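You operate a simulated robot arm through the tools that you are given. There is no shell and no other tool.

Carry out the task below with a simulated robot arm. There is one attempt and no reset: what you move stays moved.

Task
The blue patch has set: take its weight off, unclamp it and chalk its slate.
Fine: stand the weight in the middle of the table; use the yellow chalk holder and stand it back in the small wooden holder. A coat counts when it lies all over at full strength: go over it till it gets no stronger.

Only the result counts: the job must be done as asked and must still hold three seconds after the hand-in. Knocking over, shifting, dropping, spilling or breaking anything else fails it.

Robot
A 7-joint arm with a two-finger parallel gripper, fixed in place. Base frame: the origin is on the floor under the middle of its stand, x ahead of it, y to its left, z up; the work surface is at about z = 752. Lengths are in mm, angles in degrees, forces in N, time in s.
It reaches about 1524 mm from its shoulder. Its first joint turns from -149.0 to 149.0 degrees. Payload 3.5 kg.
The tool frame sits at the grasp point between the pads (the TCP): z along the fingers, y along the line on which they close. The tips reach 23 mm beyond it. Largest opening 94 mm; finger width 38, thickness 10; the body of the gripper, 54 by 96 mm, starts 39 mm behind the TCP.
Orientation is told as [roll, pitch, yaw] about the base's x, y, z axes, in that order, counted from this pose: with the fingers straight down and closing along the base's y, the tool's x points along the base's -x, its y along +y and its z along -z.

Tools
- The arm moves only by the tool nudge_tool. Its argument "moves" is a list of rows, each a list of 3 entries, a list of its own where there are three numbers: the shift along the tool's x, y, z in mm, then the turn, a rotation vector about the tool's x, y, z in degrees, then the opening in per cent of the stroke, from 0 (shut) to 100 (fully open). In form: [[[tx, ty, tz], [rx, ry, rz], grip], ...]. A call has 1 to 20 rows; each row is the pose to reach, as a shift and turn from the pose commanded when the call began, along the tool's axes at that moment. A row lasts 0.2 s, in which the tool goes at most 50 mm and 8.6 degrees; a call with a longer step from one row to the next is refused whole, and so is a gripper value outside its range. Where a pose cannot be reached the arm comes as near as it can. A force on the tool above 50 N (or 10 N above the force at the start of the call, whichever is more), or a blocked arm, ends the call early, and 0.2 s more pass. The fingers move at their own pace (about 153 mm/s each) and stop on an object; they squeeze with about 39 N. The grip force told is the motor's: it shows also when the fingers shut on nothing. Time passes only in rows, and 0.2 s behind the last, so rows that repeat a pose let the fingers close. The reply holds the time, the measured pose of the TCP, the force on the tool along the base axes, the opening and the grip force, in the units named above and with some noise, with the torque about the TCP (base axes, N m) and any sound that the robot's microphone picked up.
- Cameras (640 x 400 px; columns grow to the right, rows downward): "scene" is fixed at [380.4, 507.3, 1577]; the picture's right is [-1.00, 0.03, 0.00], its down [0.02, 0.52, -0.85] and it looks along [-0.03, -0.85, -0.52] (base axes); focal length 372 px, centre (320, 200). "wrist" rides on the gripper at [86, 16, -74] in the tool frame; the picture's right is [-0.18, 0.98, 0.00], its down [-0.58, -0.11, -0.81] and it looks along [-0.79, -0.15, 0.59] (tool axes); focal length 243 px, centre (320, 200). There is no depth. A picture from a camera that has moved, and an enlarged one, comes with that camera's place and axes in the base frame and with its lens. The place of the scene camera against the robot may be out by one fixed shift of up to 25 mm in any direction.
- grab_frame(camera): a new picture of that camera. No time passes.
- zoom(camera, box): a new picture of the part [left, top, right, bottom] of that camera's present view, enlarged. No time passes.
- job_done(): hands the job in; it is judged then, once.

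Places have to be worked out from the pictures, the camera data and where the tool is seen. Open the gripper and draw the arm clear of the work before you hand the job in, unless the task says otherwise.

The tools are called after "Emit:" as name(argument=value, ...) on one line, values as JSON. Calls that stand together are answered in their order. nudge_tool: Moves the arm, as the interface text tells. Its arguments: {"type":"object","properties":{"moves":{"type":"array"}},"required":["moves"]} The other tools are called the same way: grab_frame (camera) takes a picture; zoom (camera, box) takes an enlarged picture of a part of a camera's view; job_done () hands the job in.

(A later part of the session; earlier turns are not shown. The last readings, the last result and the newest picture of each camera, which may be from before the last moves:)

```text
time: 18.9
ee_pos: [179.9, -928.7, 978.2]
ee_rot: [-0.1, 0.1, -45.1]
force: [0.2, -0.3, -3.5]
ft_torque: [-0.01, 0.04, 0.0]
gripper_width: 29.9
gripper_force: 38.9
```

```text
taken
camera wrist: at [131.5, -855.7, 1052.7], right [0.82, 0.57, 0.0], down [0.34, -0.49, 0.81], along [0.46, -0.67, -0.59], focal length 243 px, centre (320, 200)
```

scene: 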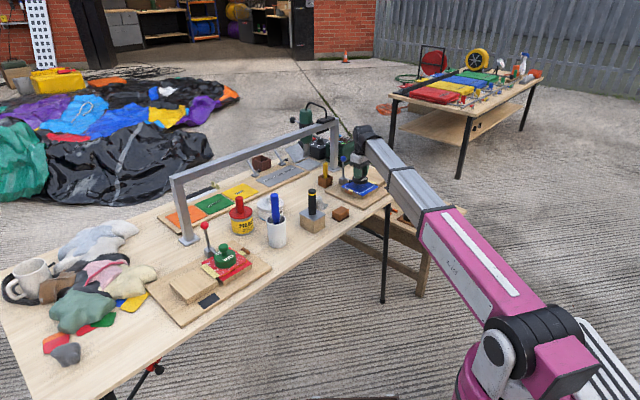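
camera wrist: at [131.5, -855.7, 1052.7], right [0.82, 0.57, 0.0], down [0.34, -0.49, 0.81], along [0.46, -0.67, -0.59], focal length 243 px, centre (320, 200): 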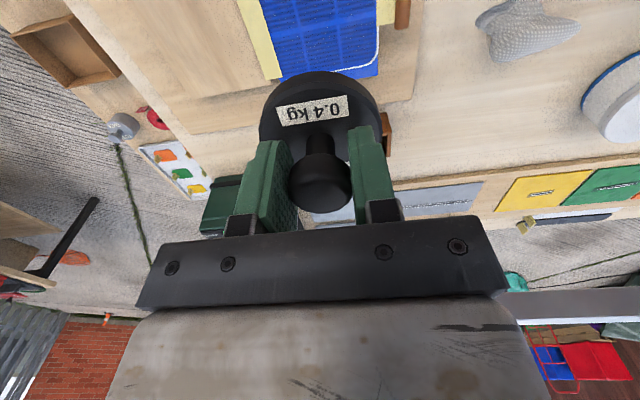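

The weight is at z ≈ 978 and steady. I carry it smoothly along the table to above the chosen spot.

Emit:
nudge_tool(moves=[[[-0.3, 4.4, 0], [0, 0, 0], 0], [[-1.3, 17.6, 0], [0, 0, 0], 0], [[-3, 39.7, 0], [0, 0, 0], 0], [[-4.8, 64, 0], [0, 0, 0], 0], [[-6.7, 88.2, 0], [0, 0, 0], 0], [[-8.5, 112.5, 0], [0, 0, 0], 0], [[-10.4, 136.8, 0], [0, 0, 0], 0], [[-12.2, 161, 0], [0, 0, 0], 0], [[-14, 185.3, 0], [0, 0, 0], 0], [[-15.9, 209.6, 0], [0, 0, 0], 0], [[-17.7, 233.8, 0], [0, 0, 0], 0], [[-19.5, 258.1, 0], [0, 0, 0], 0], [[-21.4, 282.4, 0], [0, 0, 0], 0], [[-23.2, 306.6, 0], [0, 0, 0], 0], [[-25, 330.9, 0], [0, 0, 0], 0], [[-27, 357.4, 0], [0, 0, 0], 0], [[-29, 383.8, 0], [0, 0, 0], 0], [[-31, 410.3, 0], [0, 0, 0], 0], [[-32.6, 430.2, 0], [0, 0, 0], 0], [[-33.4, 441.2, 0], [0, 0, 0], 0]])

Emit:
grab_frame(camera="wrist")

Emit:
grab_frame(camera="scene")

```text
time: 23.1
ee_pos: [516.2, -639.2, 976.4]
ee_rot: [0.0, 0.0, -45.0]
force: [1.0, -0.8, -5.0]
ft_torque: [0.01, 0.0, 0.0]
gripper_width: 30.1
gripper_force: 38.8
```

```text
taken
camera wrist: at [466.5, -565.6, 1050.7], right [0.82, 0.57, 0.0], down [0.34, -0.49, 0.81], along [0.46, -0.67, -0.59], focal length 243 px, centre (320, 200)
```

wrist: 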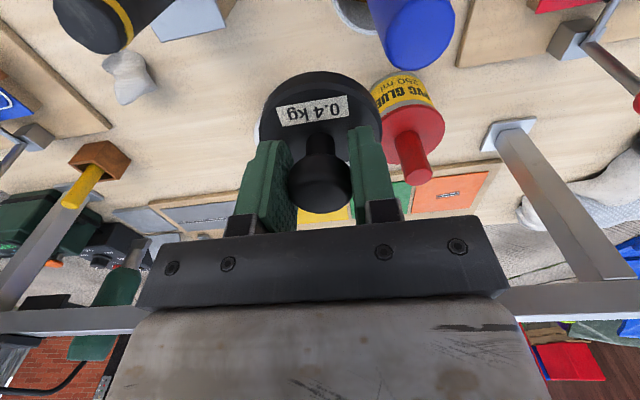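

```text
taken
```

scene: 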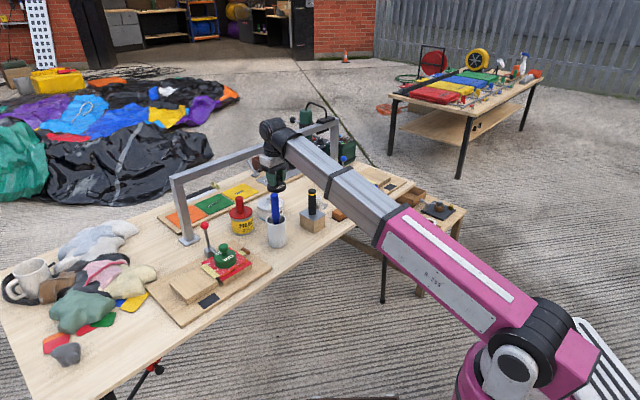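

The wrist and scene views now agree on a scene camera shift of about (23.5, 2.5, 6). That puts the can near (660, -659), the pot near (562, -754), and the blue stick's top near (524, -577, 945). I zoom in to measure the boom's width against the blue stick before lowering.

Emit:
zoom(camera="scene", box=[230, 110, 390, 260])

Emit:
zoom(camera="wrist", box=[320, 0, 480, 120])

Emit:
zoom(camera="wrist", box=[40, 0, 320, 180])

```text
2.67 times, centred on (310, 185) of scene
camera zoom: at [380.4, 507.3, 1577.0], right [-1.0, 0.03, 0.0], down [0.02, 0.52, -0.85], along [-0.03, -0.85, -0.52], focal length 992 px, centre (347, 240)
```

zoom: 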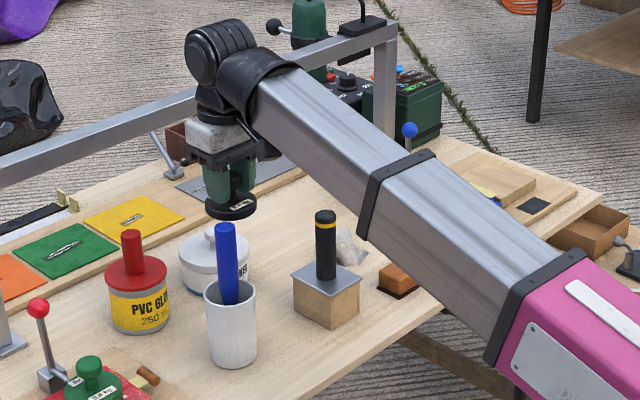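

```text
3.33 times, centred on (400, 60) of wrist
camera zoom: at [466.5, -565.6, 1050.7], right [0.82, 0.57, 0.0], down [0.34, -0.49, 0.81], along [0.46, -0.67, -0.59], focal length 809 px, centre (53, 667)
```

zoom: 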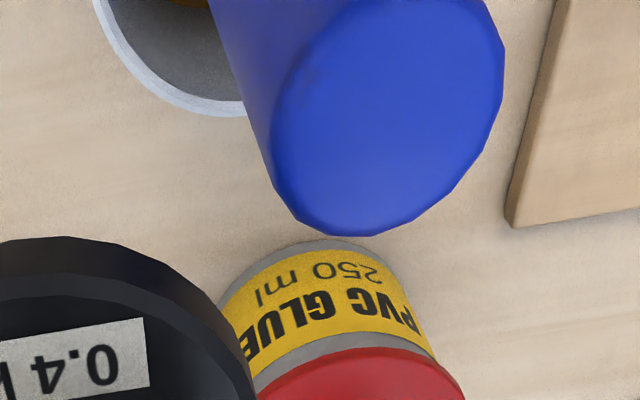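

```text
2.22 times, centred on (180, 90) of wrist
camera zoom: at [466.5, -565.6, 1050.7], right [0.82, 0.57, 0.0], down [0.34, -0.49, 0.81], along [0.46, -0.67, -0.59], focal length 539 px, centre (631, 444)
```

zoom: 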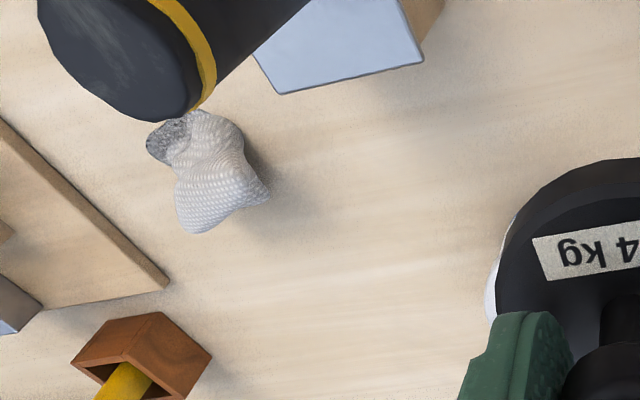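

Boom half-width is about 36 mm and the stick's top is at (521, -575, 940). At target (513, -665) the boom passes clear of the stick and the weight clears the pot by about 14 mm. I shift there and lower gently to about 20 mm above touchdown.

Emit:
nudge_tool(moves=[[[-4, -5, 0], [0, 0, 0], 0], [[-10, -12, 0], [0, 0, 0], 0], [[-15, -19, 2], [0, 0, 0], 0], [[-16, -20, 8], [0, 0, 0], 0], [[-16, -20, 18], [0, 0, 0], 0], [[-16, -20, 30], [0, 0, 0], 0], [[-16, -20, 44], [0, 0, 0], 0], [[-16, -20, 58], [0, 0, 0], 0], [[-16, -20, 72], [0, 0, 0], 0], [[-16, -20, 86], [0, 0, 0], 0], [[-16, -20, 100], [0, 0, 0], 0], [[-16, -20, 114], [0, 0, 0], 0], [[-16, -20, 127], [0, 0, 0], 0], [[-16, -20, 138], [0, 0, 0], 0], [[-16, -20, 148], [0, 0, 0], 0], [[-16, -20, 156], [0, 0, 0], 0], [[-16, -20, 162], [0, 0, 0], 0], [[-16, -20, 164], [0, 0, 0], 0]])

Emit:
grab_frame(camera="wrist")

Emit:
zoom(camera="scene", box=[230, 150, 390, 250])

```text
time: 26.9
ee_pos: [511.8, -664.4, 813.9]
ee_rot: [-0.1, 0.0, -45.0]
force: [-0.2, 0.4, -3.6]
ft_torque: [0.0, 0.0, -0.02]
gripper_width: 30.1
gripper_force: 39.1
```

```text
taken
camera wrist: at [463.4, -591.3, 888.2], right [0.82, 0.57, 0.0], down [0.34, -0.49, 0.81], along [0.46, -0.67, -0.59], focal length 243 px, centre (320, 200)
```

wrist: 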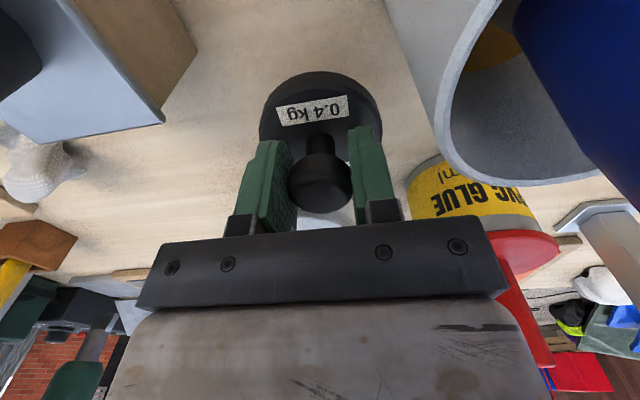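

```text
4.00 times, centred on (310, 200) of scene
camera zoom: at [380.4, 507.3, 1577.0], right [-1.0, 0.03, 0.0], down [0.02, 0.52, -0.85], along [-0.03, -0.85, -0.52], focal length 1487 px, centre (360, 200)
```

zoom: 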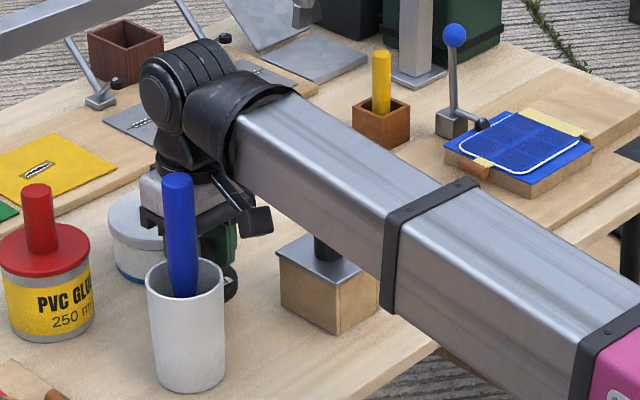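

All clear: the weight hangs over bare table between cup, pot and brush block. I lower further in small steps toward the expected touchdown near TCP z ≈ 792.

Emit:
nudge_tool(moves=[[[0, 0, 3], [0, 0, 0], 0], [[0, 0, 6], [0, 0, 0], 0], [[0, 0, 9], [0, 0, 0], 0], [[0, 0, 12], [0, 0, 0], 0], [[0, 0, 15], [0, 0, 0], 0], [[0, 0, 17], [0, 0, 0], 0], [[0, 0, 17], [0, 0, 0], 0]])

Emit:
grab_frame(camera="wrist")

```text
time: 28.5
ee_pos: [512.8, -665.7, 797.4]
ee_rot: [-0.1, 0.1, -45.0]
force: [-0.6, 0.0, -3.9]
ft_torque: [0.0, 0.0, -0.02]
gripper_width: 29.8
gripper_force: 39.4
```

```text
taken
camera wrist: at [463.4, -592.4, 871.2], right [0.82, 0.57, 0.0], down [0.34, -0.49, 0.81], along [0.46, -0.67, -0.59], focal length 243 px, centre (320, 200)
```

wrist: 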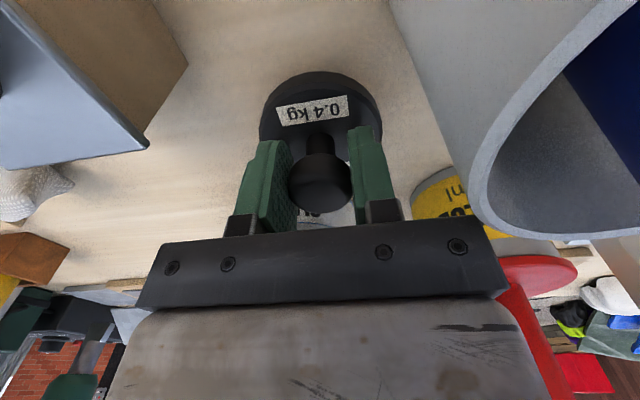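

Still hanging freely (-3.9 N). I go down another 4 mm in 1 mm steps and watch for the load to vanish.

Emit:
nudge_tool(moves=[[[0, 0, 1], [0, 0, 0], 0], [[0, 0, 2], [0, 0, 0], 0], [[0, 0, 3], [0, 0, 0], 0], [[0, 0, 4], [0, 0, 0], 0], [[0, 0, 4], [0, 0, 0], 0]])

```text
time: 29.7
ee_pos: [511.8, -665.6, 792.0]
ee_rot: [0.0, 0.1, -45.0]
force: [0.0, -0.5, -4.6]
ft_torque: [0.01, -0.01, -0.02]
gripper_width: 29.9
gripper_force: 39.7
```

Emit:
zoom(camera="wrist", box=[240, 50, 400, 150])

Emit:
nudge_tool(moves=[[[0, 0, 1], [0, 0, 0], 0], [[0, 0, 2], [0, 0, 0], 0], [[0, 0, 3], [0, 0, 0], 0], [[0, 0, 3], [0, 0, 0], 0]])

```text
4.00 times, centred on (320, 100) of wrist
camera zoom: at [463.3, -592.5, 866.6], right [0.82, 0.57, 0.0], down [0.34, -0.49, 0.81], along [0.46, -0.67, -0.59], focal length 970 px, centre (320, 600)
```

zoom: 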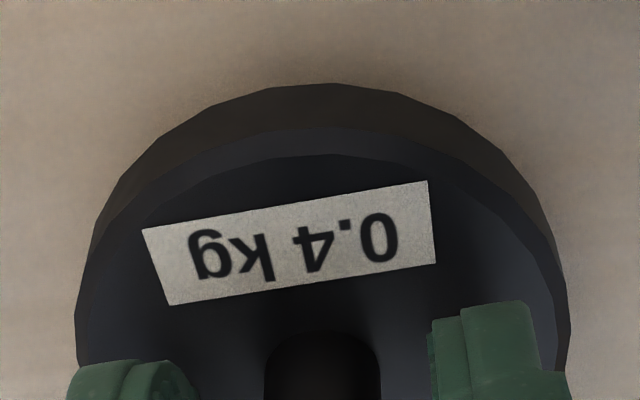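

```text
time: 30.7
ee_pos: [511.4, -665.1, 790.2]
ee_rot: [0.0, 0.0, -45.0]
force: [-0.2, 0.3, -4.2]
ft_torque: [-0.03, 0.01, 0.02]
gripper_width: 29.6
gripper_force: 38.9
```

It is still hanging at TCP z ≈ 790. I continue down in 1 mm steps.

Emit:
nudge_tool(moves=[[[0, 0, 1], [0, 0, 0], 0], [[0, 0, 2], [0, 0, 0], 0], [[0, 0, 3], [0, 0, 0], 0], [[0, 0, 3], [0, 0, 0], 0]])

```text
time: 31.7
ee_pos: [513.8, -665.2, 787.3]
ee_rot: [0.0, -0.1, -45.1]
force: [-0.7, -0.1, -4.0]
ft_torque: [-0.03, -0.01, 0.0]
gripper_width: 30.2
gripper_force: 38.7
```

Emit:
nudge_tool(moves=[[[0, 0, 1], [0, 0, 0], 0], [[0, 0, 2], [0, 0, 0], 0], [[0, 0, 2], [0, 0, 0], 0]])

Emit:
zoom(camera="scene", box=[260, 190, 340, 240])

Emit:
grab_frame(camera="wrist")

```text
time: 32.5
ee_pos: [512.2, -665.1, 783.3]
ee_rot: [0.0, 0.0, -45.1]
force: [0.3, 0.6, -4.5]
ft_torque: [0.04, 0.03, 0.05]
gripper_width: 29.8
gripper_force: 38.6
```

```text
8.00 times, centred on (300, 215) of scene
camera zoom: at [380.4, 507.3, 1577.0], right [-1.0, 0.03, 0.0], down [0.02, 0.52, -0.85], along [-0.03, -0.85, -0.52], focal length 2975 px, centre (480, 80)
```

zoom: 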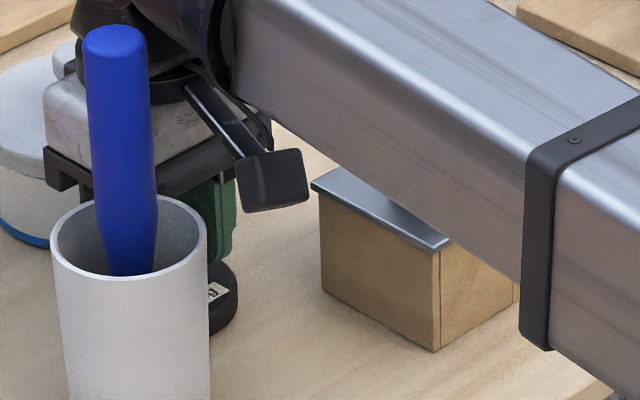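

```text
taken
camera wrist: at [463.7, -591.9, 859.1], right [0.82, 0.57, 0.0], down [0.34, -0.49, 0.81], along [0.46, -0.67, -0.59], focal length 243 px, centre (320, 200)
```

wrist: 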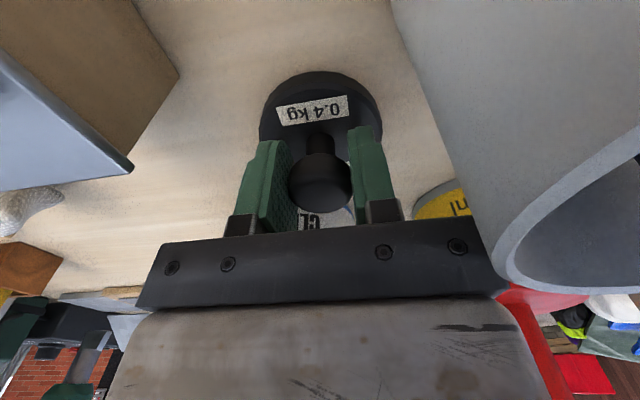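

Still about -4.5 N of load at z ≈ 784. I continue in 1 mm steps; the table should be very near.

Emit:
nudge_tool(moves=[[[0, 0, 1], [0, 0, 0], 0], [[0, 0, 2], [0, 0, 0], 0], [[0, 0, 2], [0, 0, 0], 0]])

Emit:
zoom(camera="wrist", box=[240, 50, 400, 150])

```text
time: 33.3
ee_pos: [511.8, -665.2, 784.1]
ee_rot: [-0.1, 0.0, -45.1]
force: [-1.7, -1.8, 9.9]
ft_torque: [0.16, 0.09, -0.01]
gripper_width: 30.2
gripper_force: 38.6
```

```text
4.00 times, centred on (320, 100) of wrist
camera zoom: at [463.6, -592.1, 857.5], right [0.82, 0.57, 0.0], down [0.34, -0.49, 0.81], along [0.46, -0.67, -0.59], focal length 970 px, centre (320, 600)
```

zoom: 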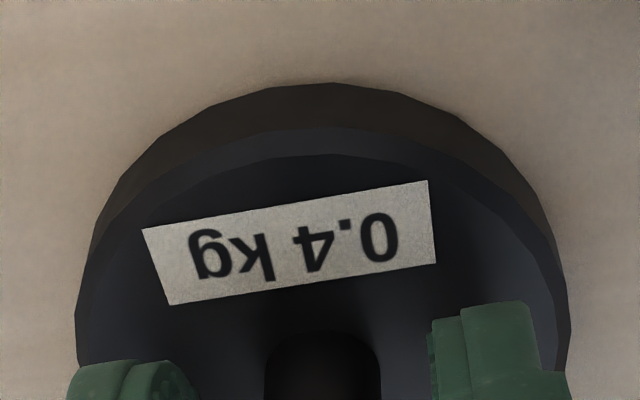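

Contact: the force flipped to +9.9 N, so the weight stands on the table with TCP z ≈ 783.5. I ease off 1 mm, open the fingers partway, check, and then rise straight up.

Emit:
nudge_tool(moves=[[[0, 0, -1], [0, 0, 0], 0], [[0, 0, -1], [0, 0, 0], 0], [[0, 0, -1], [0, 0, 0], 40], [[0, 0, -1], [0, 0, 0], 50], [[0, 0, -1], [0, 0, 0], 60], [[0, 0, -1], [0, 0, 0], 60]])

Emit:
grab_frame(camera="wrist")

```text
time: 34.7
ee_pos: [512.3, -666.3, 783.8]
ee_rot: [0.0, -0.1, -45.1]
force: [0.1, -0.4, 0.0]
ft_torque: [0.01, 0.01, -0.01]
gripper_width: 56.6
gripper_force: 0.0
```

```text
taken
camera wrist: at [463.6, -592.6, 857.9], right [0.82, 0.57, 0.0], down [0.34, -0.49, 0.81], along [0.46, -0.67, -0.59], focal length 243 px, centre (320, 200)
```

wrist: 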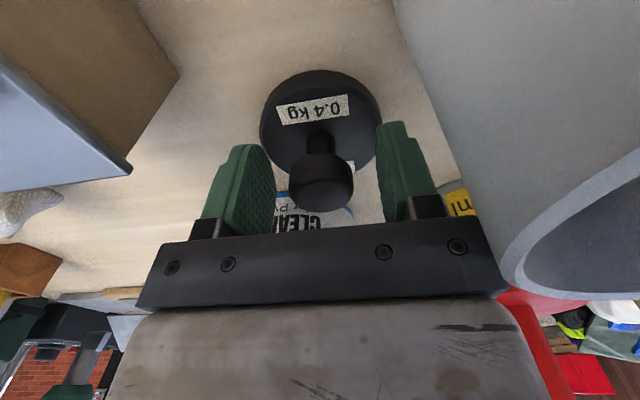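

The weight stands free and centred between the open fingers. I rise straight up to travel height.

Emit:
nudge_tool(moves=[[[0, 0, -10], [0, 0, 0], 60], [[0, 0, -25], [0, 0, 0], 60], [[0, 0, -45], [0, 0, 0], 60], [[0, 0, -70], [0, 0, 0], 60], [[0, 0, -100], [0, 0, 0], 60], [[0, 0, -130], [0, 0, 0], 60], [[0, 0, -160], [0, 0, 0], 60], [[0, 0, -180], [0, 0, 0], 60], [[0, 0, -190], [0, 0, 0], 60], [[0, 0, -190], [0, 0, 0], 60]])

Emit:
grab_frame(camera="wrist")

Emit:
grab_frame(camera="scene")

```text
time: 36.9
ee_pos: [513.5, -665.1, 974.6]
ee_rot: [-0.1, 0.2, -45.0]
force: [0.0, 0.1, 0.4]
ft_torque: [0.0, 0.03, 0.01]
gripper_width: 56.5
gripper_force: 0.1
```

```text
taken
camera wrist: at [463.3, -592.1, 1048.8], right [0.82, 0.57, 0.0], down [0.34, -0.49, 0.81], along [0.46, -0.66, -0.59], focal length 243 px, centre (320, 200)
```

wrist: 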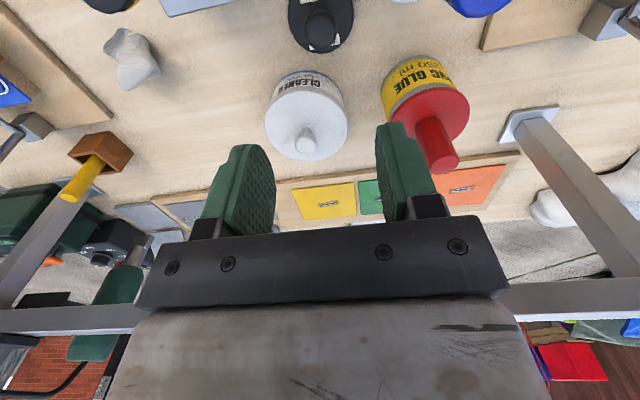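

```text
taken
```

scene: 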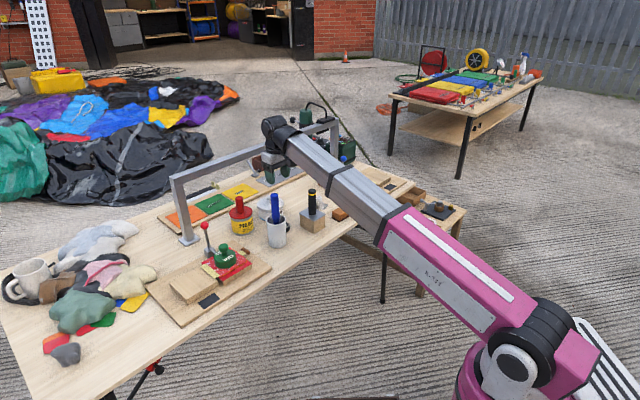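

The weight stands alone in the open lane between cup, pot and brush block, about 170 mm from the table's centre. Next is the clamp: its lever ball is at about (251, -997, 875), with the pivot roughly 97 mm below. I go back to in front of the lever with the fingers nearly closed, ready to push the ball backward, away from the patch.

Emit:
nudge_tool(moves=[[[0, -25, 0], [0, 0, 0], 40], [[0, -65, 0], [0, 0, 0], 20], [[0, -110, 0], [0, 0, 0], 6], [[0, -155, 0], [0, 0, 0], 6], [[0, -200, 0], [0, 0, 0], 6], [[0, -245, 0], [0, 0, 0], 6], [[0, -290, 0], [0, 0, 0], 6], [[0, -335, 0], [0, 0, 0], 6], [[0, -375, 0], [0, 0, 0], 6], [[1, -405, 0], [0, 0, 0], 6], [[1.3, -420.9, 0], [0, 0, 0], 6], [[1.3, -420.9, 10], [0, 0, 0], 6], [[1.3, -420.9, 10], [0, 0, 0], 6]])

Emit:
grab_frame(camera="wrist")

Emit:
zoom(camera="scene", box=[280, 110, 440, 210])

```text
time: 39.7
ee_pos: [213.8, -960.5, 964.6]
ee_rot: [0.1, 0.0, -45.0]
force: [0.5, 0.1, 0.0]
ft_torque: [-0.03, -0.02, 0.03]
gripper_width: 5.7
gripper_force: 0.1
```

```text
taken
camera wrist: at [165.2, -889.5, 1038.8], right [0.82, 0.57, 0.0], down [0.34, -0.49, 0.81], along [0.46, -0.67, -0.59], focal length 243 px, centre (320, 200)
```

wrist: 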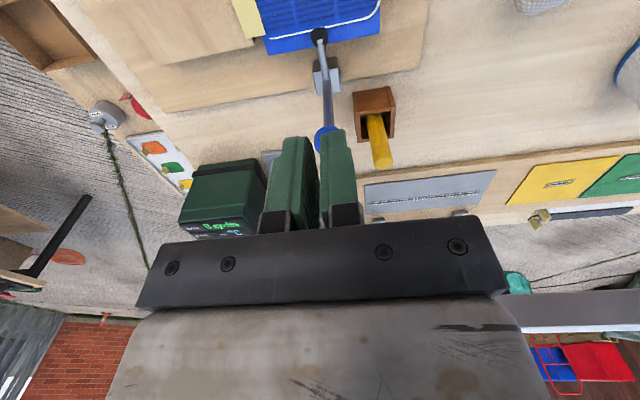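

```text
4.00 times, centred on (360, 160) of scene
camera zoom: at [380.4, 507.3, 1577.0], right [-1.0, 0.03, 0.0], down [0.02, 0.52, -0.85], along [-0.03, -0.85, -0.52], focal length 1487 px, centre (160, 360)
```

zoom: 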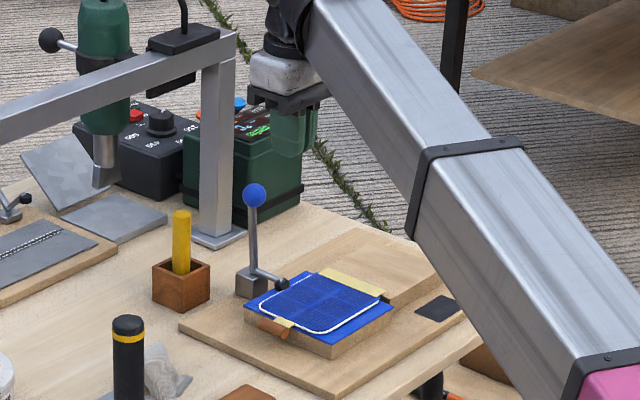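

I see tip, pivot, rod and ball clearly from here. I zoom in to fix the ball's position before lowering.

Emit:
zoom(camera="wrist", box=[260, 20, 420, 180])

Emit:
zoom(camera="scene", box=[310, 150, 374, 190])

```text
2.50 times, centred on (340, 100) of wrist
camera zoom: at [165.2, -889.5, 1038.8], right [0.82, 0.57, 0.0], down [0.34, -0.49, 0.81], along [0.46, -0.67, -0.59], focal length 606 px, centre (270, 450)
```

zoom: 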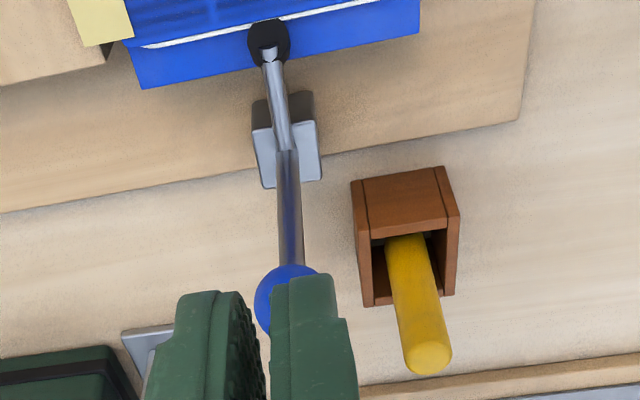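

```text
10.00 times, centred on (342, 170) of scene
camera zoom: at [380.4, 507.3, 1577.0], right [-1.0, 0.03, 0.0], down [0.02, 0.52, -0.85], along [-0.03, -0.85, -0.52], focal length 3718 px, centre (100, 500)
```

zoom: 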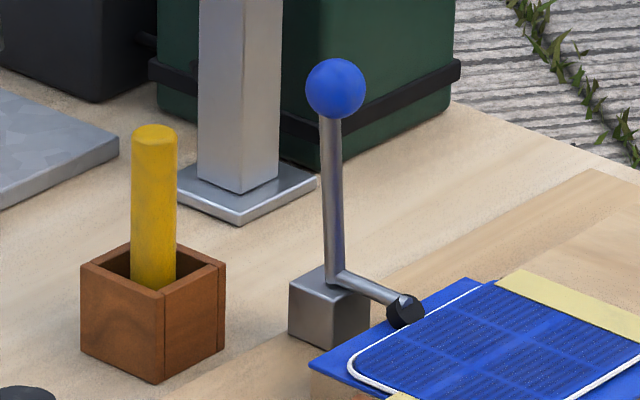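

Ball at (250, -1000, 873), pivot at (248, -997, 780) and tip at (218, -967, 778) agree in both cameras. I lower the fingers in front of the ball to TCP z 884, leaving about 20 mm gap.

Emit:
nudge_tool(moves=[[[0, -1, 20], [0, 0, 0], 6], [[0, -2, 40], [0, 0, 0], 6], [[0, -2, 60], [0, 0, 0], 6], [[0, -2, 75], [0, 0, 0], 6], [[0, -2, 80.5], [0, 0, 0], 6], [[0, -2, 80.5], [0, 0, 0], 6]])

Emit:
grab_frame(camera="wrist")

Emit:
zoom(camera="scene", box=[310, 130, 390, 190])

```text
time: 41.1
ee_pos: [214.2, -963.1, 883.9]
ee_rot: [0.0, -0.2, -45.0]
force: [0.7, 0.4, 0.1]
ft_torque: [0.01, 0.02, -0.02]
gripper_width: 5.5
gripper_force: 0.1
```

```text
taken
camera wrist: at [164.7, -890.1, 957.7], right [0.82, 0.57, 0.0], down [0.34, -0.49, 0.81], along [0.46, -0.67, -0.59], focal length 243 px, centre (320, 200)
```

wrist: 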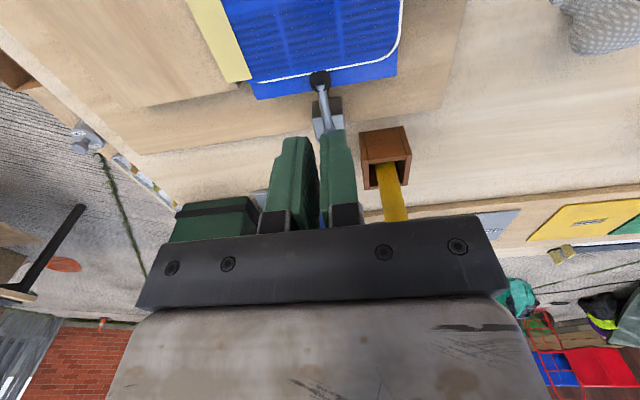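

```text
6.67 times, centred on (350, 160) of scene
camera zoom: at [380.4, 507.3, 1577.0], right [-1.0, 0.03, 0.0], down [0.02, 0.52, -0.85], along [-0.03, -0.85, -0.52], focal length 2479 px, centre (120, 467)
```

zoom: 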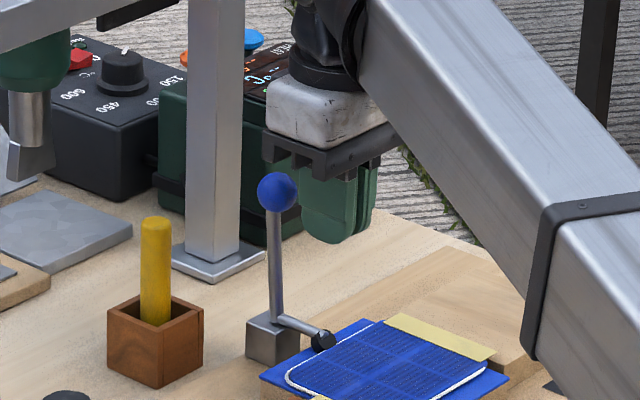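

The fingers line up with the ball, which shows blue between them. I push slowly backward through about the first 20° and read the force.

Emit:
nudge_tool(moves=[[[-8, 0, 0], [0, 0, 0], 6], [[-16, 0, 0], [0, 0, 0], 6], [[-24, 0, 0.5], [0, 0, 0], 6], [[-31.5, 0, 1.5], [0, 0, 0], 6], [[-39, 0, 3.5], [0, 0, 0], 6], [[-47, 0, 5.6], [0, 0, 0], 6]])

Emit:
zoom(camera="scene", box=[310, 130, 390, 190])

Emit:
grab_frame(camera="wrist")

```text
time: 42.5
ee_pos: [246.6, -997.0, 878.0]
ee_rot: [0.0, 0.0, -45.0]
force: [0.3, -0.1, -0.2]
ft_torque: [0.03, 0.0, -0.03]
gripper_width: 5.5
gripper_force: 0.1
```

```text
6.67 times, centred on (350, 160) of scene
camera zoom: at [380.4, 507.3, 1577.0], right [-1.0, 0.03, 0.0], down [0.02, 0.52, -0.85], along [-0.03, -0.85, -0.52], focal length 2479 px, centre (120, 467)
```

zoom: 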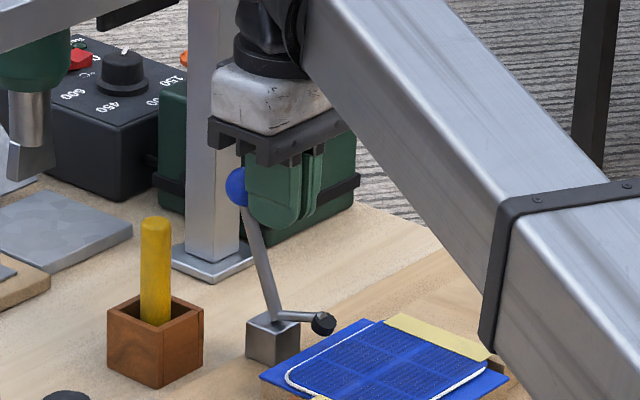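

```text
taken
camera wrist: at [197.1, -923.6, 952.5], right [0.82, 0.57, 0.0], down [0.34, -0.49, 0.81], along [0.46, -0.67, -0.59], focal length 243 px, centre (320, 200)
```

wrist: 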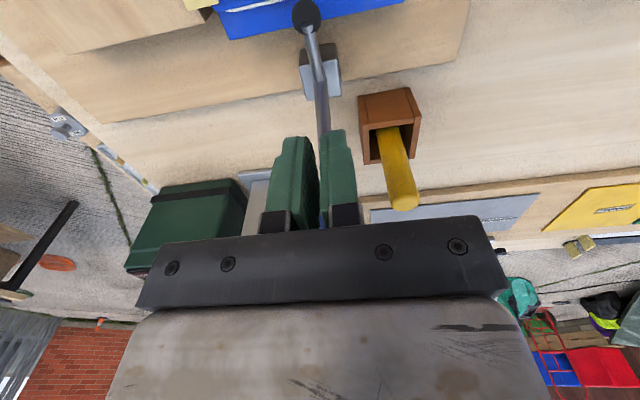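

The lever is tipping back and the tip has lifted off the patch, with almost no force. I keep following the arc to about 50°.

Emit:
nudge_tool(moves=[[[-7, 0, 3], [0, 0, 0], 6], [[-14.5, 0, 6.5], [0, 0, 0], 6], [[-21, 0, 11], [0, 0, 0], 6], [[-27.8, 0, 16], [0, 0, 0], 6], [[-33.5, 0, 21.5], [0, 0, 0], 6], [[-39.2, 0, 27], [0, 0, 0], 6]])

Emit:
zoom(camera="scene", box=[310, 130, 390, 190])

Emit:
grab_frame(camera="wrist")

```text
time: 43.9
ee_pos: [266.7, -1019.6, 860.0]
ee_rot: [-0.2, 0.4, -45.2]
force: [-12.5, 14.5, 32.3]
ft_torque: [-0.06, -0.21, -0.05]
gripper_width: 0.0
gripper_force: 42.4
stopped in row 6: the force on the tool passed its limit at 60 N (the readings are from after the stop); the commanded pose is now the measured one
```

```text
6.67 times, centred on (350, 160) of scene
camera zoom: at [380.4, 507.3, 1577.0], right [-1.0, 0.03, 0.0], down [0.02, 0.52, -0.85], along [-0.03, -0.85, -0.52], focal length 2479 px, centre (120, 467)
```

zoom: 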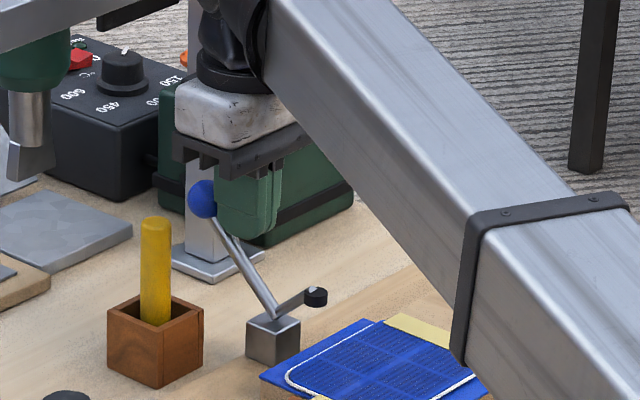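

```text
taken
camera wrist: at [219.3, -945.6, 934.0], right [0.83, 0.56, 0.0], down [0.34, -0.49, 0.8], along [0.45, -0.66, -0.6], focal length 243 px, centre (320, 200)
```

wrist: 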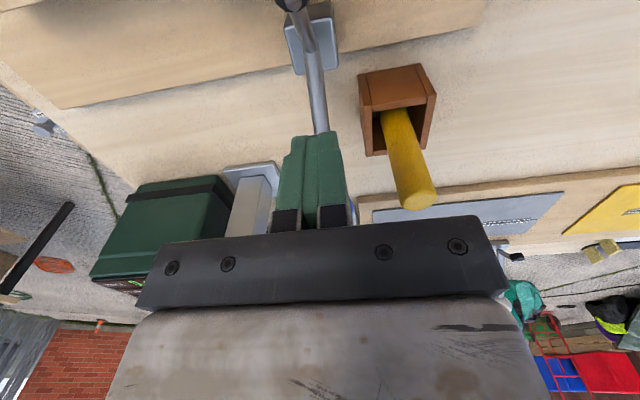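

The lever reached its end stop at roughly 45°, and the arm's tip stands well above the patch. I back the fingers off toward the front and see whether the lever stays open.

Emit:
nudge_tool(moves=[[[8, 0, 0], [0, 0, 0], 6], [[20, 0, -6], [0, 0, 0], 6], [[35, 0, -20], [0, 0, 0], 6], [[45, 0, -45], [0, 0, 0], 6], [[50, 0, -75], [0, 0, 0], 6], [[50, 0, -90], [0, 0, 0], 6], [[50, 0, -90], [0, 0, 0], 6]])

Emit:
zoom(camera="scene", box=[310, 130, 390, 190])

Emit:
grab_frame(camera="wrist")

```text
time: 45.5
ee_pos: [234.0, -987.7, 946.2]
ee_rot: [-0.1, 0.5, -45.0]
force: [-0.3, -0.2, 0.0]
ft_torque: [-0.02, 0.01, 0.0]
gripper_width: 5.6
gripper_force: 0.2
```

```text
6.67 times, centred on (350, 160) of scene
camera zoom: at [380.4, 507.3, 1577.0], right [-1.0, 0.03, 0.0], down [0.02, 0.52, -0.85], along [-0.03, -0.85, -0.52], focal length 2479 px, centre (120, 467)
```

zoom: 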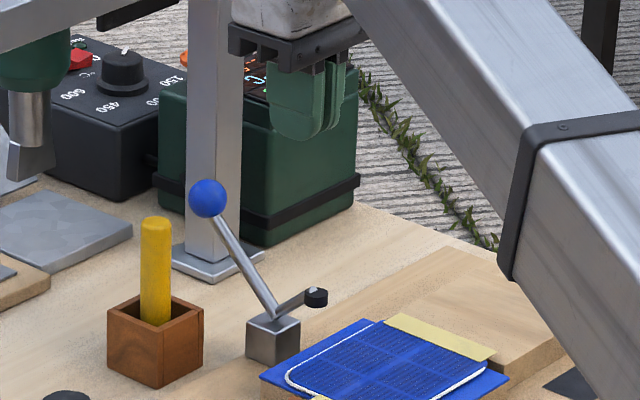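

```text
taken
camera wrist: at [186.3, -914.2, 1021.0], right [0.83, 0.56, 0.0], down [0.34, -0.49, 0.8], along [0.45, -0.66, -0.6], focal length 243 px, centre (320, 200)
```

wrist: 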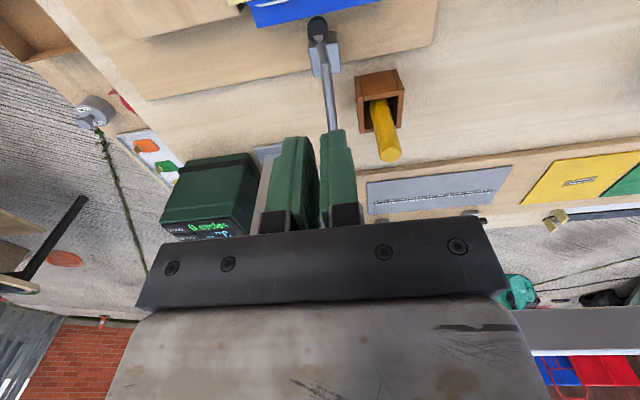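

The clamp stays open, with the lever leaning back and the tip well up. Next is the chalk holder: its top is at about (331, -1007, 849). The gantry bar and heat gun are close behind it and the lever ball beside it, so I tilt the hand's top 10° to the front and open only to 40 mm above the holder.

Emit:
nudge_tool(moves=[[[-5, 4, 0], [0, -5, 0], 30], [[-20, 14, 0], [0, -10.5, 0], 43], [[-40, 27, 2], [0, -10.5, 0], 43], [[-60, 40, 6], [0, -10.5, 0], 43], [[-75, 50, 10], [0, -10.5, 0], 43], [[-82.2, 54.9, 13], [0, -10.5, 0], 43], [[-82.2, 54.9, 13], [0, -10.5, 0], 43]])

Emit:
grab_frame(camera="wrist")

Emit:
zoom(camera="scene", box=[270, 100, 390, 190])

```text
time: 47.1
ee_pos: [332.1, -1005.4, 932.1]
ee_rot: [0.0, -10.0, -45.1]
force: [0.0, 1.2, 0.5]
ft_torque: [0.0, 0.04, 0.0]
gripper_width: 40.1
gripper_force: 0.1
```

```text
taken
camera wrist: at [275.2, -923.7, 989.9], right [0.82, 0.57, 0.03], down [0.23, -0.38, 0.9], along [0.52, -0.73, -0.44], focal length 243 px, centre (320, 200)
```

wrist: 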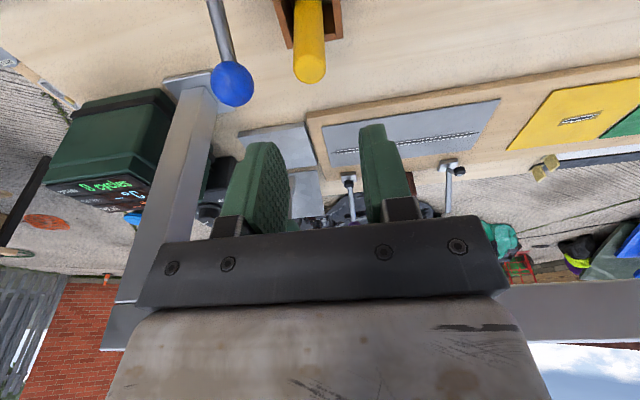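

```text
4.44 times, centred on (330, 145) of scene
camera zoom: at [380.4, 507.3, 1577.0], right [-1.0, 0.03, 0.0], down [0.02, 0.52, -0.85], along [-0.03, -0.85, -0.52], focal length 1653 px, centre (276, 444)
```

zoom: 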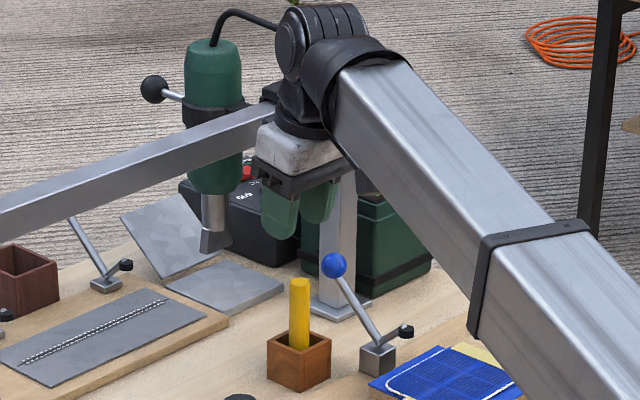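

The holder's top lies within about 2 mm of the TCP axis. I lower straight down to z ≈ 842 so the pads straddle the upper part of the holder.

Emit:
nudge_tool(moves=[[[5, -1.4, 20], [0, 0, 0], 43], [[9, -1.4, 40], [0, 0, 0], 43], [[12.5, -1.4, 60], [0, 0, 0], 43], [[15.5, -1.4, 78], [0, 0, 0], 43], [[17, -1.4, 88.4], [0, 0, 0], 43], [[17, -1.4, 88.4], [0, 0, 0], 43]])

Emit:
grab_frame(camera="wrist")

Emit:
zoom(camera="scene", box=[300, 130, 380, 190])

```text
time: 48.5
ee_pos: [330.0, -1004.6, 841.6]
ee_rot: [-0.1, -10.1, -45.2]
force: [-0.2, -1.1, -0.2]
ft_torque: [-0.03, -0.02, -0.01]
gripper_width: 40.4
gripper_force: 0.1
```

```text
taken
camera wrist: at [273.0, -923.4, 900.2], right [0.82, 0.57, 0.03], down [0.23, -0.38, 0.9], along [0.52, -0.73, -0.44], focal length 243 px, centre (320, 200)
```

wrist: 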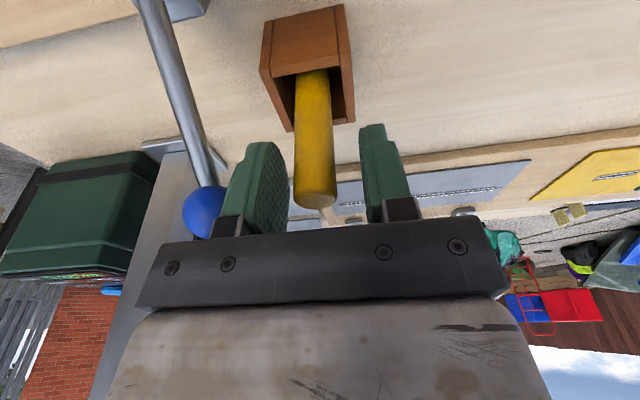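

```text
6.67 times, centred on (340, 160) of scene
camera zoom: at [380.4, 507.3, 1577.0], right [-1.0, 0.03, 0.0], down [0.02, 0.52, -0.85], along [-0.03, -0.85, -0.52], focal length 2479 px, centre (187, 467)
```

zoom: 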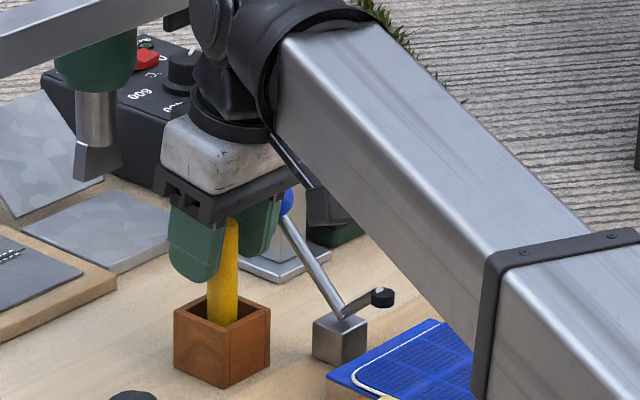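

The holder stands between the pads, its top about 6 mm above the TCP, and all clearances look fine. I go 4 mm lower and close on it.

Emit:
nudge_tool(moves=[[[0.7, -0.5, 3.9], [0, 0, 0], 43], [[0.7, -0.5, 3.9], [0, 0, 0], 30], [[0.7, -0.5, 3.9], [0, 0, 0], 15], [[0.7, -0.5, 3.9], [0, 0, 0], 0], [[0.7, -0.5, 3.9], [0, 0, 0], 0], [[0.7, -0.5, 3.9], [0, 0, 0], 0]])

Emit:
grab_frame(camera="wrist")

Emit:
zoom(camera="scene", box=[300, 130, 380, 190])

```text
time: 49.9
ee_pos: [330.4, -1005.8, 839.4]
ee_rot: [0.0, -10.1, -45.1]
force: [-0.5, -0.8, 1.1]
ft_torque: [-0.04, 0.08, -0.03]
gripper_width: 19.5
gripper_force: 39.2
```

```text
taken
camera wrist: at [273.0, -924.2, 896.6], right [0.82, 0.57, 0.03], down [0.23, -0.38, 0.9], along [0.52, -0.73, -0.44], focal length 243 px, centre (320, 200)
```

wrist: 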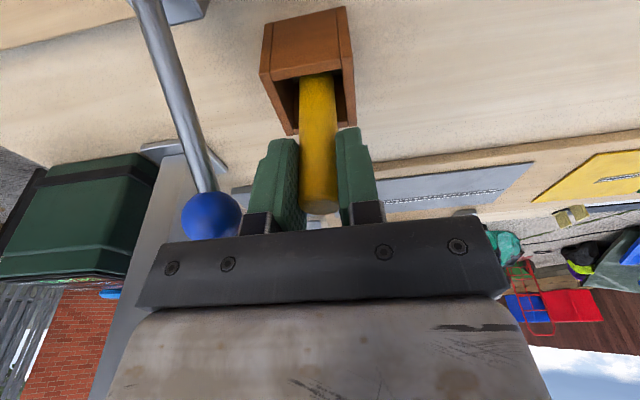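

```text
6.67 times, centred on (340, 160) of scene
camera zoom: at [380.4, 507.3, 1577.0], right [-1.0, 0.03, 0.0], down [0.02, 0.52, -0.85], along [-0.03, -0.85, -0.52], focal length 2479 px, centre (187, 467)
```

zoom: 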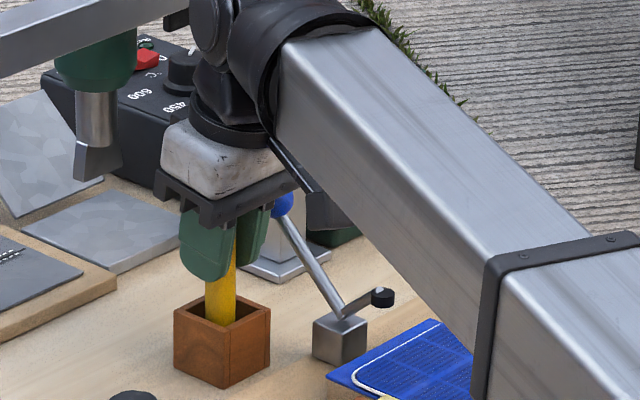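

The holder is gripped at 19.5 mm. I note the put-back pose as about (330.4, -1005.6, 838.7). I lift slowly and check that it comes along.

Emit:
nudge_tool(moves=[[[-0.2, 0, -1], [0, 0, 0], 0], [[-0.5, 0, -3], [0, 0, 0], 0], [[-1, 0, -6], [0, 0, 0], 0], [[-1.7, 0, -10], [0, 0, 0], 0], [[-2.6, 0, -15], [0, 0, 0], 0], [[-3.5, 0, -20], [0, 0, 0], 0], [[-3.5, 0, -20], [0, 0, 0], 0]])

Emit:
grab_frame(camera="wrist")

```text
time: 51.5
ee_pos: [329.0, -1005.4, 859.0]
ee_rot: [-0.1, -10.0, -45.2]
force: [0.4, -0.3, -0.6]
ft_torque: [-0.03, 0.03, 0.05]
gripper_width: 19.3
gripper_force: 39.6
```

```text
taken
camera wrist: at [272.2, -923.6, 916.3], right [0.82, 0.57, 0.03], down [0.23, -0.38, 0.9], along [0.52, -0.73, -0.44], focal length 243 px, centre (320, 200)
```

wrist: 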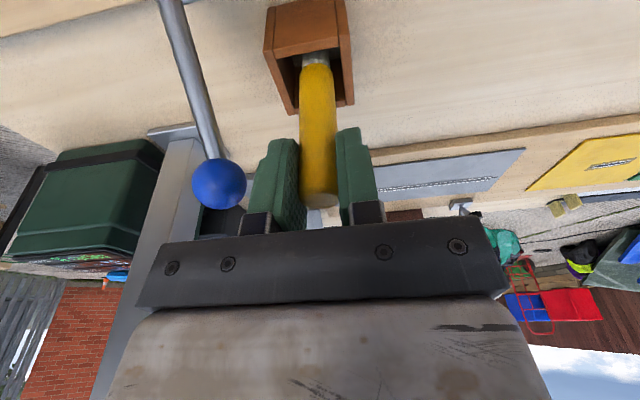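

The holder comes along, and a white chalk stub shows at its lower end. I raise it clear of the box and the lever, then bring it toward the front.

Emit:
nudge_tool(moves=[[[-1.7, 0, -10], [0, 0, 0], 0], [[-3.8, 0, -22], [0, 0, 0], 0], [[-6.2, 0, -36], [0, 0, 0], 0], [[-8.7, 0, -50], [0, 0, 0], 0], [[-11, 0, -63], [0, 0, 0], 0], [[-13, 0, -74], [0, 0, 0], 0], [[-8, 0, -76], [0, 0, 0], 0], [[8, 0, -78], [0, 0, 0], 0], [[28, 0, -81], [0, 0, 0], 0], [[50, 0, -85], [0, 0, 0], 0], [[70, 0, -88.5], [0, 0, 0], 0], [[85, 0, -91], [0, 0, 0], 0], [[90, 0, -92], [0, 0, 0], 0], [[90, 0, -92], [0, 0, 0], 0]])

Emit:
grab_frame(camera="wrist")

Emit:
zoom(camera="scene", box=[280, 100, 440, 200])

```text
time: 54.5
ee_pos: [256.9, -931.8, 933.3]
ee_rot: [-0.2, -10.0, -45.1]
force: [-0.1, 0.7, -1.1]
ft_torque: [0.06, -0.03, 0.0]
gripper_width: 19.3
gripper_force: 38.9
```

```text
taken
camera wrist: at [199.8, -850.2, 991.5], right [0.82, 0.57, 0.03], down [0.23, -0.38, 0.9], along [0.52, -0.73, -0.44], focal length 243 px, centre (320, 200)
```

wrist: 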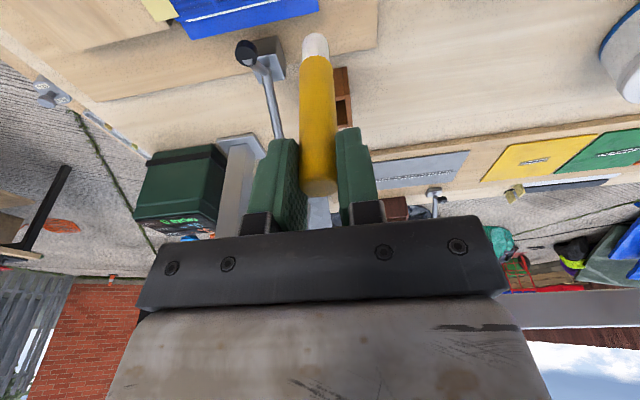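

```text
4.00 times, centred on (360, 150) of scene
camera zoom: at [380.4, 507.3, 1577.0], right [-1.0, 0.03, 0.0], down [0.02, 0.52, -0.85], along [-0.03, -0.85, -0.52], focal length 1487 px, centre (160, 400)
```

zoom: 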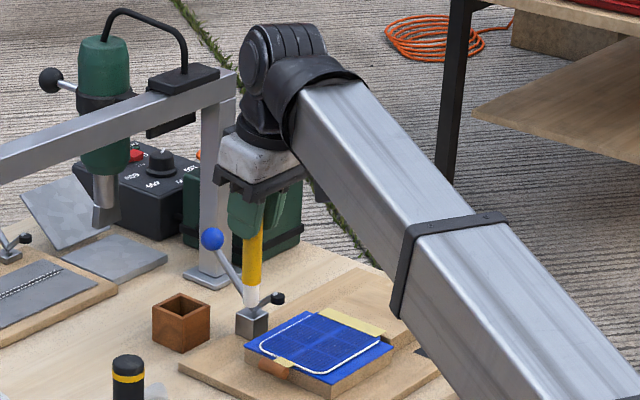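

The chalk holder hangs from the grip with its white tip exposed. I zoom in to measure the tip relative to the tool.

Emit:
zoom(camera="wrist", box=[250, 20, 390, 220])

Emit:
zoom(camera="scene", box=[325, 145, 365, 185])

Emit:
zoom(camera="scene", box=[300, 150, 332, 190])

```text
2.00 times, centred on (320, 120) of wrist
camera zoom: at [199.8, -850.2, 991.5], right [0.82, 0.57, 0.03], down [0.23, -0.38, 0.9], along [0.52, -0.73, -0.44], focal length 485 px, centre (320, 360)
```

zoom: 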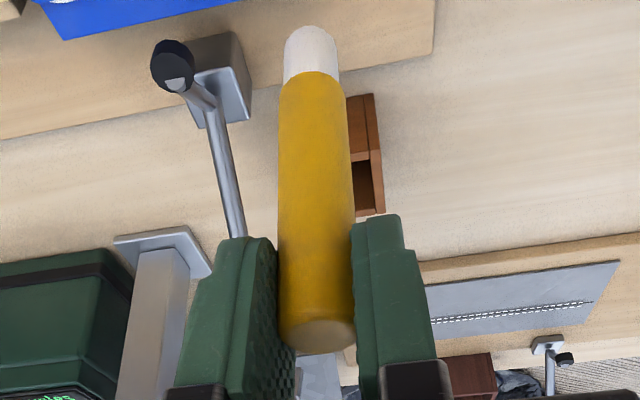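

```text
10.00 times, centred on (345, 165) of scene
camera zoom: at [380.4, 507.3, 1577.0], right [-1.0, 0.03, 0.0], down [0.02, 0.52, -0.85], along [-0.03, -0.85, -0.52], focal length 3718 px, centre (70, 550)
```

zoom: 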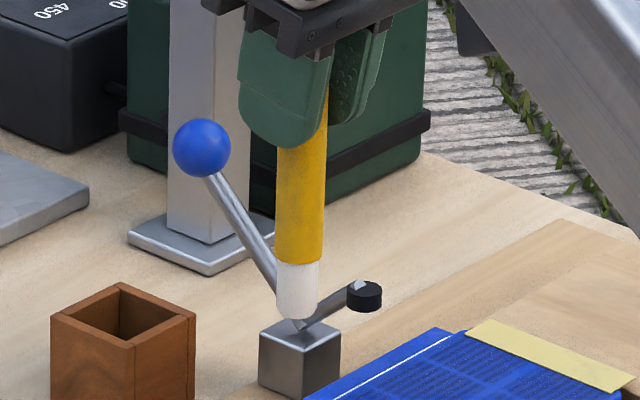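

```text
10.00 times, centred on (316, 170) of scene
camera zoom: at [380.4, 507.3, 1577.0], right [-1.0, 0.03, 0.0], down [0.02, 0.52, -0.85], along [-0.03, -0.85, -0.52], focal length 3718 px, centre (360, 500)
```

zoom: 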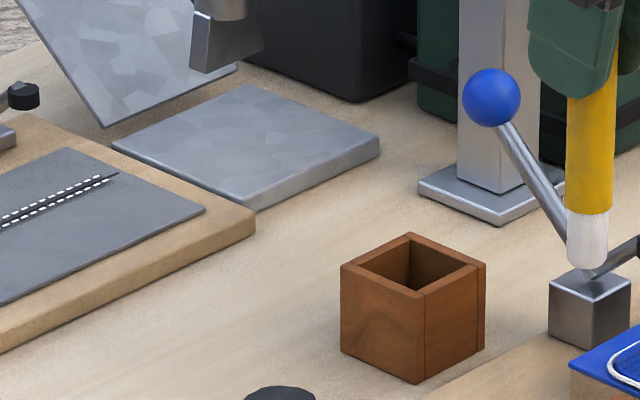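

The chalk stub is about 17 mm wide. By calculation the slate spans e -674 to -620 and n 684 to 718, with its centre near (38, -953). I carry the holder level to above the slate and then lower to z ≈ 900.

Emit:
nudge_tool(moves=[[[4, -5, -0.7], [0, 0, 0], 0], [[16, -20, -2.9], [0, 0, 0], 0], [[33, -41, -5.9], [0, 0, 0], 0], [[52, -64, -9.1], [0, 0, 0], 0], [[71, -88, -12.5], [0, 0, 0], 0], [[90, -111, -15.9], [0, 0, 0], 0], [[108, -133, -19], [0, 0, 0], 0], [[124, -153, -21.9], [0, 0, 0], 0], [[134, -165, -23.6], [0, 0, 0], 0], [[137.7, -170.2, -24.3], [0, 0, 0], 0], [[139.4, -170.2, -14.5], [0, 0, 0], 0], [[141.5, -170.2, -3], [0, 0, 0], 0], [[143.4, -170.2, 8.2], [0, 0, 0], 0], [[143.4, -170.2, 8.2], [0, 0, 0], 0]])

Emit:
grab_frame(camera="wrist")

Emit:
zoom(camera="scene", box=[340, 130, 440, 210])

```text
time: 57.5
ee_pos: [35.9, -953.5, 899.4]
ee_rot: [-0.1, -10.1, -45.0]
force: [-0.6, 0.3, 0.1]
ft_torque: [0.0, -0.01, -0.01]
gripper_width: 19.5
gripper_force: 39.0
```

```text
taken
camera wrist: at [-21.0, -872.1, 957.7], right [0.82, 0.57, 0.03], down [0.23, -0.38, 0.9], along [0.52, -0.73, -0.44], focal length 243 px, centre (320, 200)
```

wrist: 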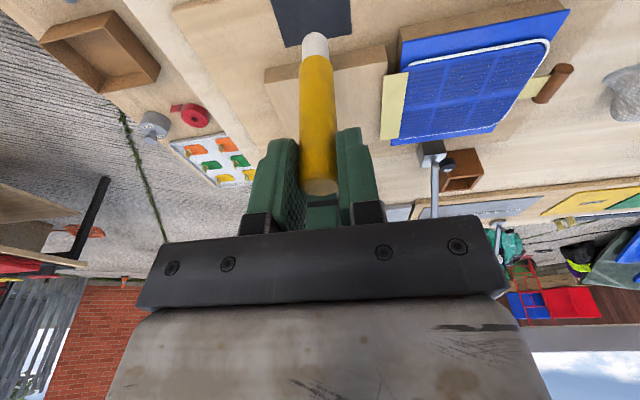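

```text
5.00 times, centred on (390, 170) of scene
camera zoom: at [380.4, 507.3, 1577.0], right [-1.0, 0.03, 0.0], down [0.02, 0.52, -0.85], along [-0.03, -0.85, -0.52], focal length 1859 px, centre (-30, 350)
```

zoom: 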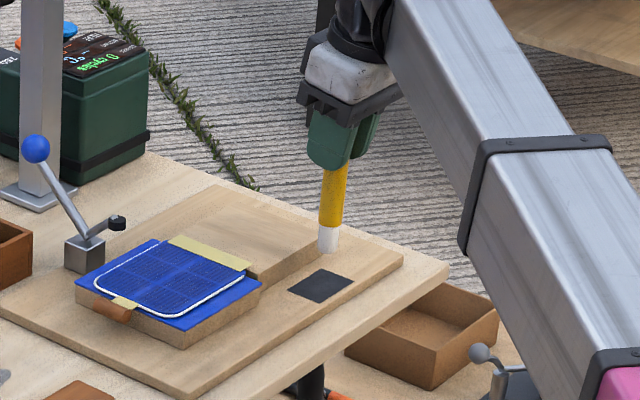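

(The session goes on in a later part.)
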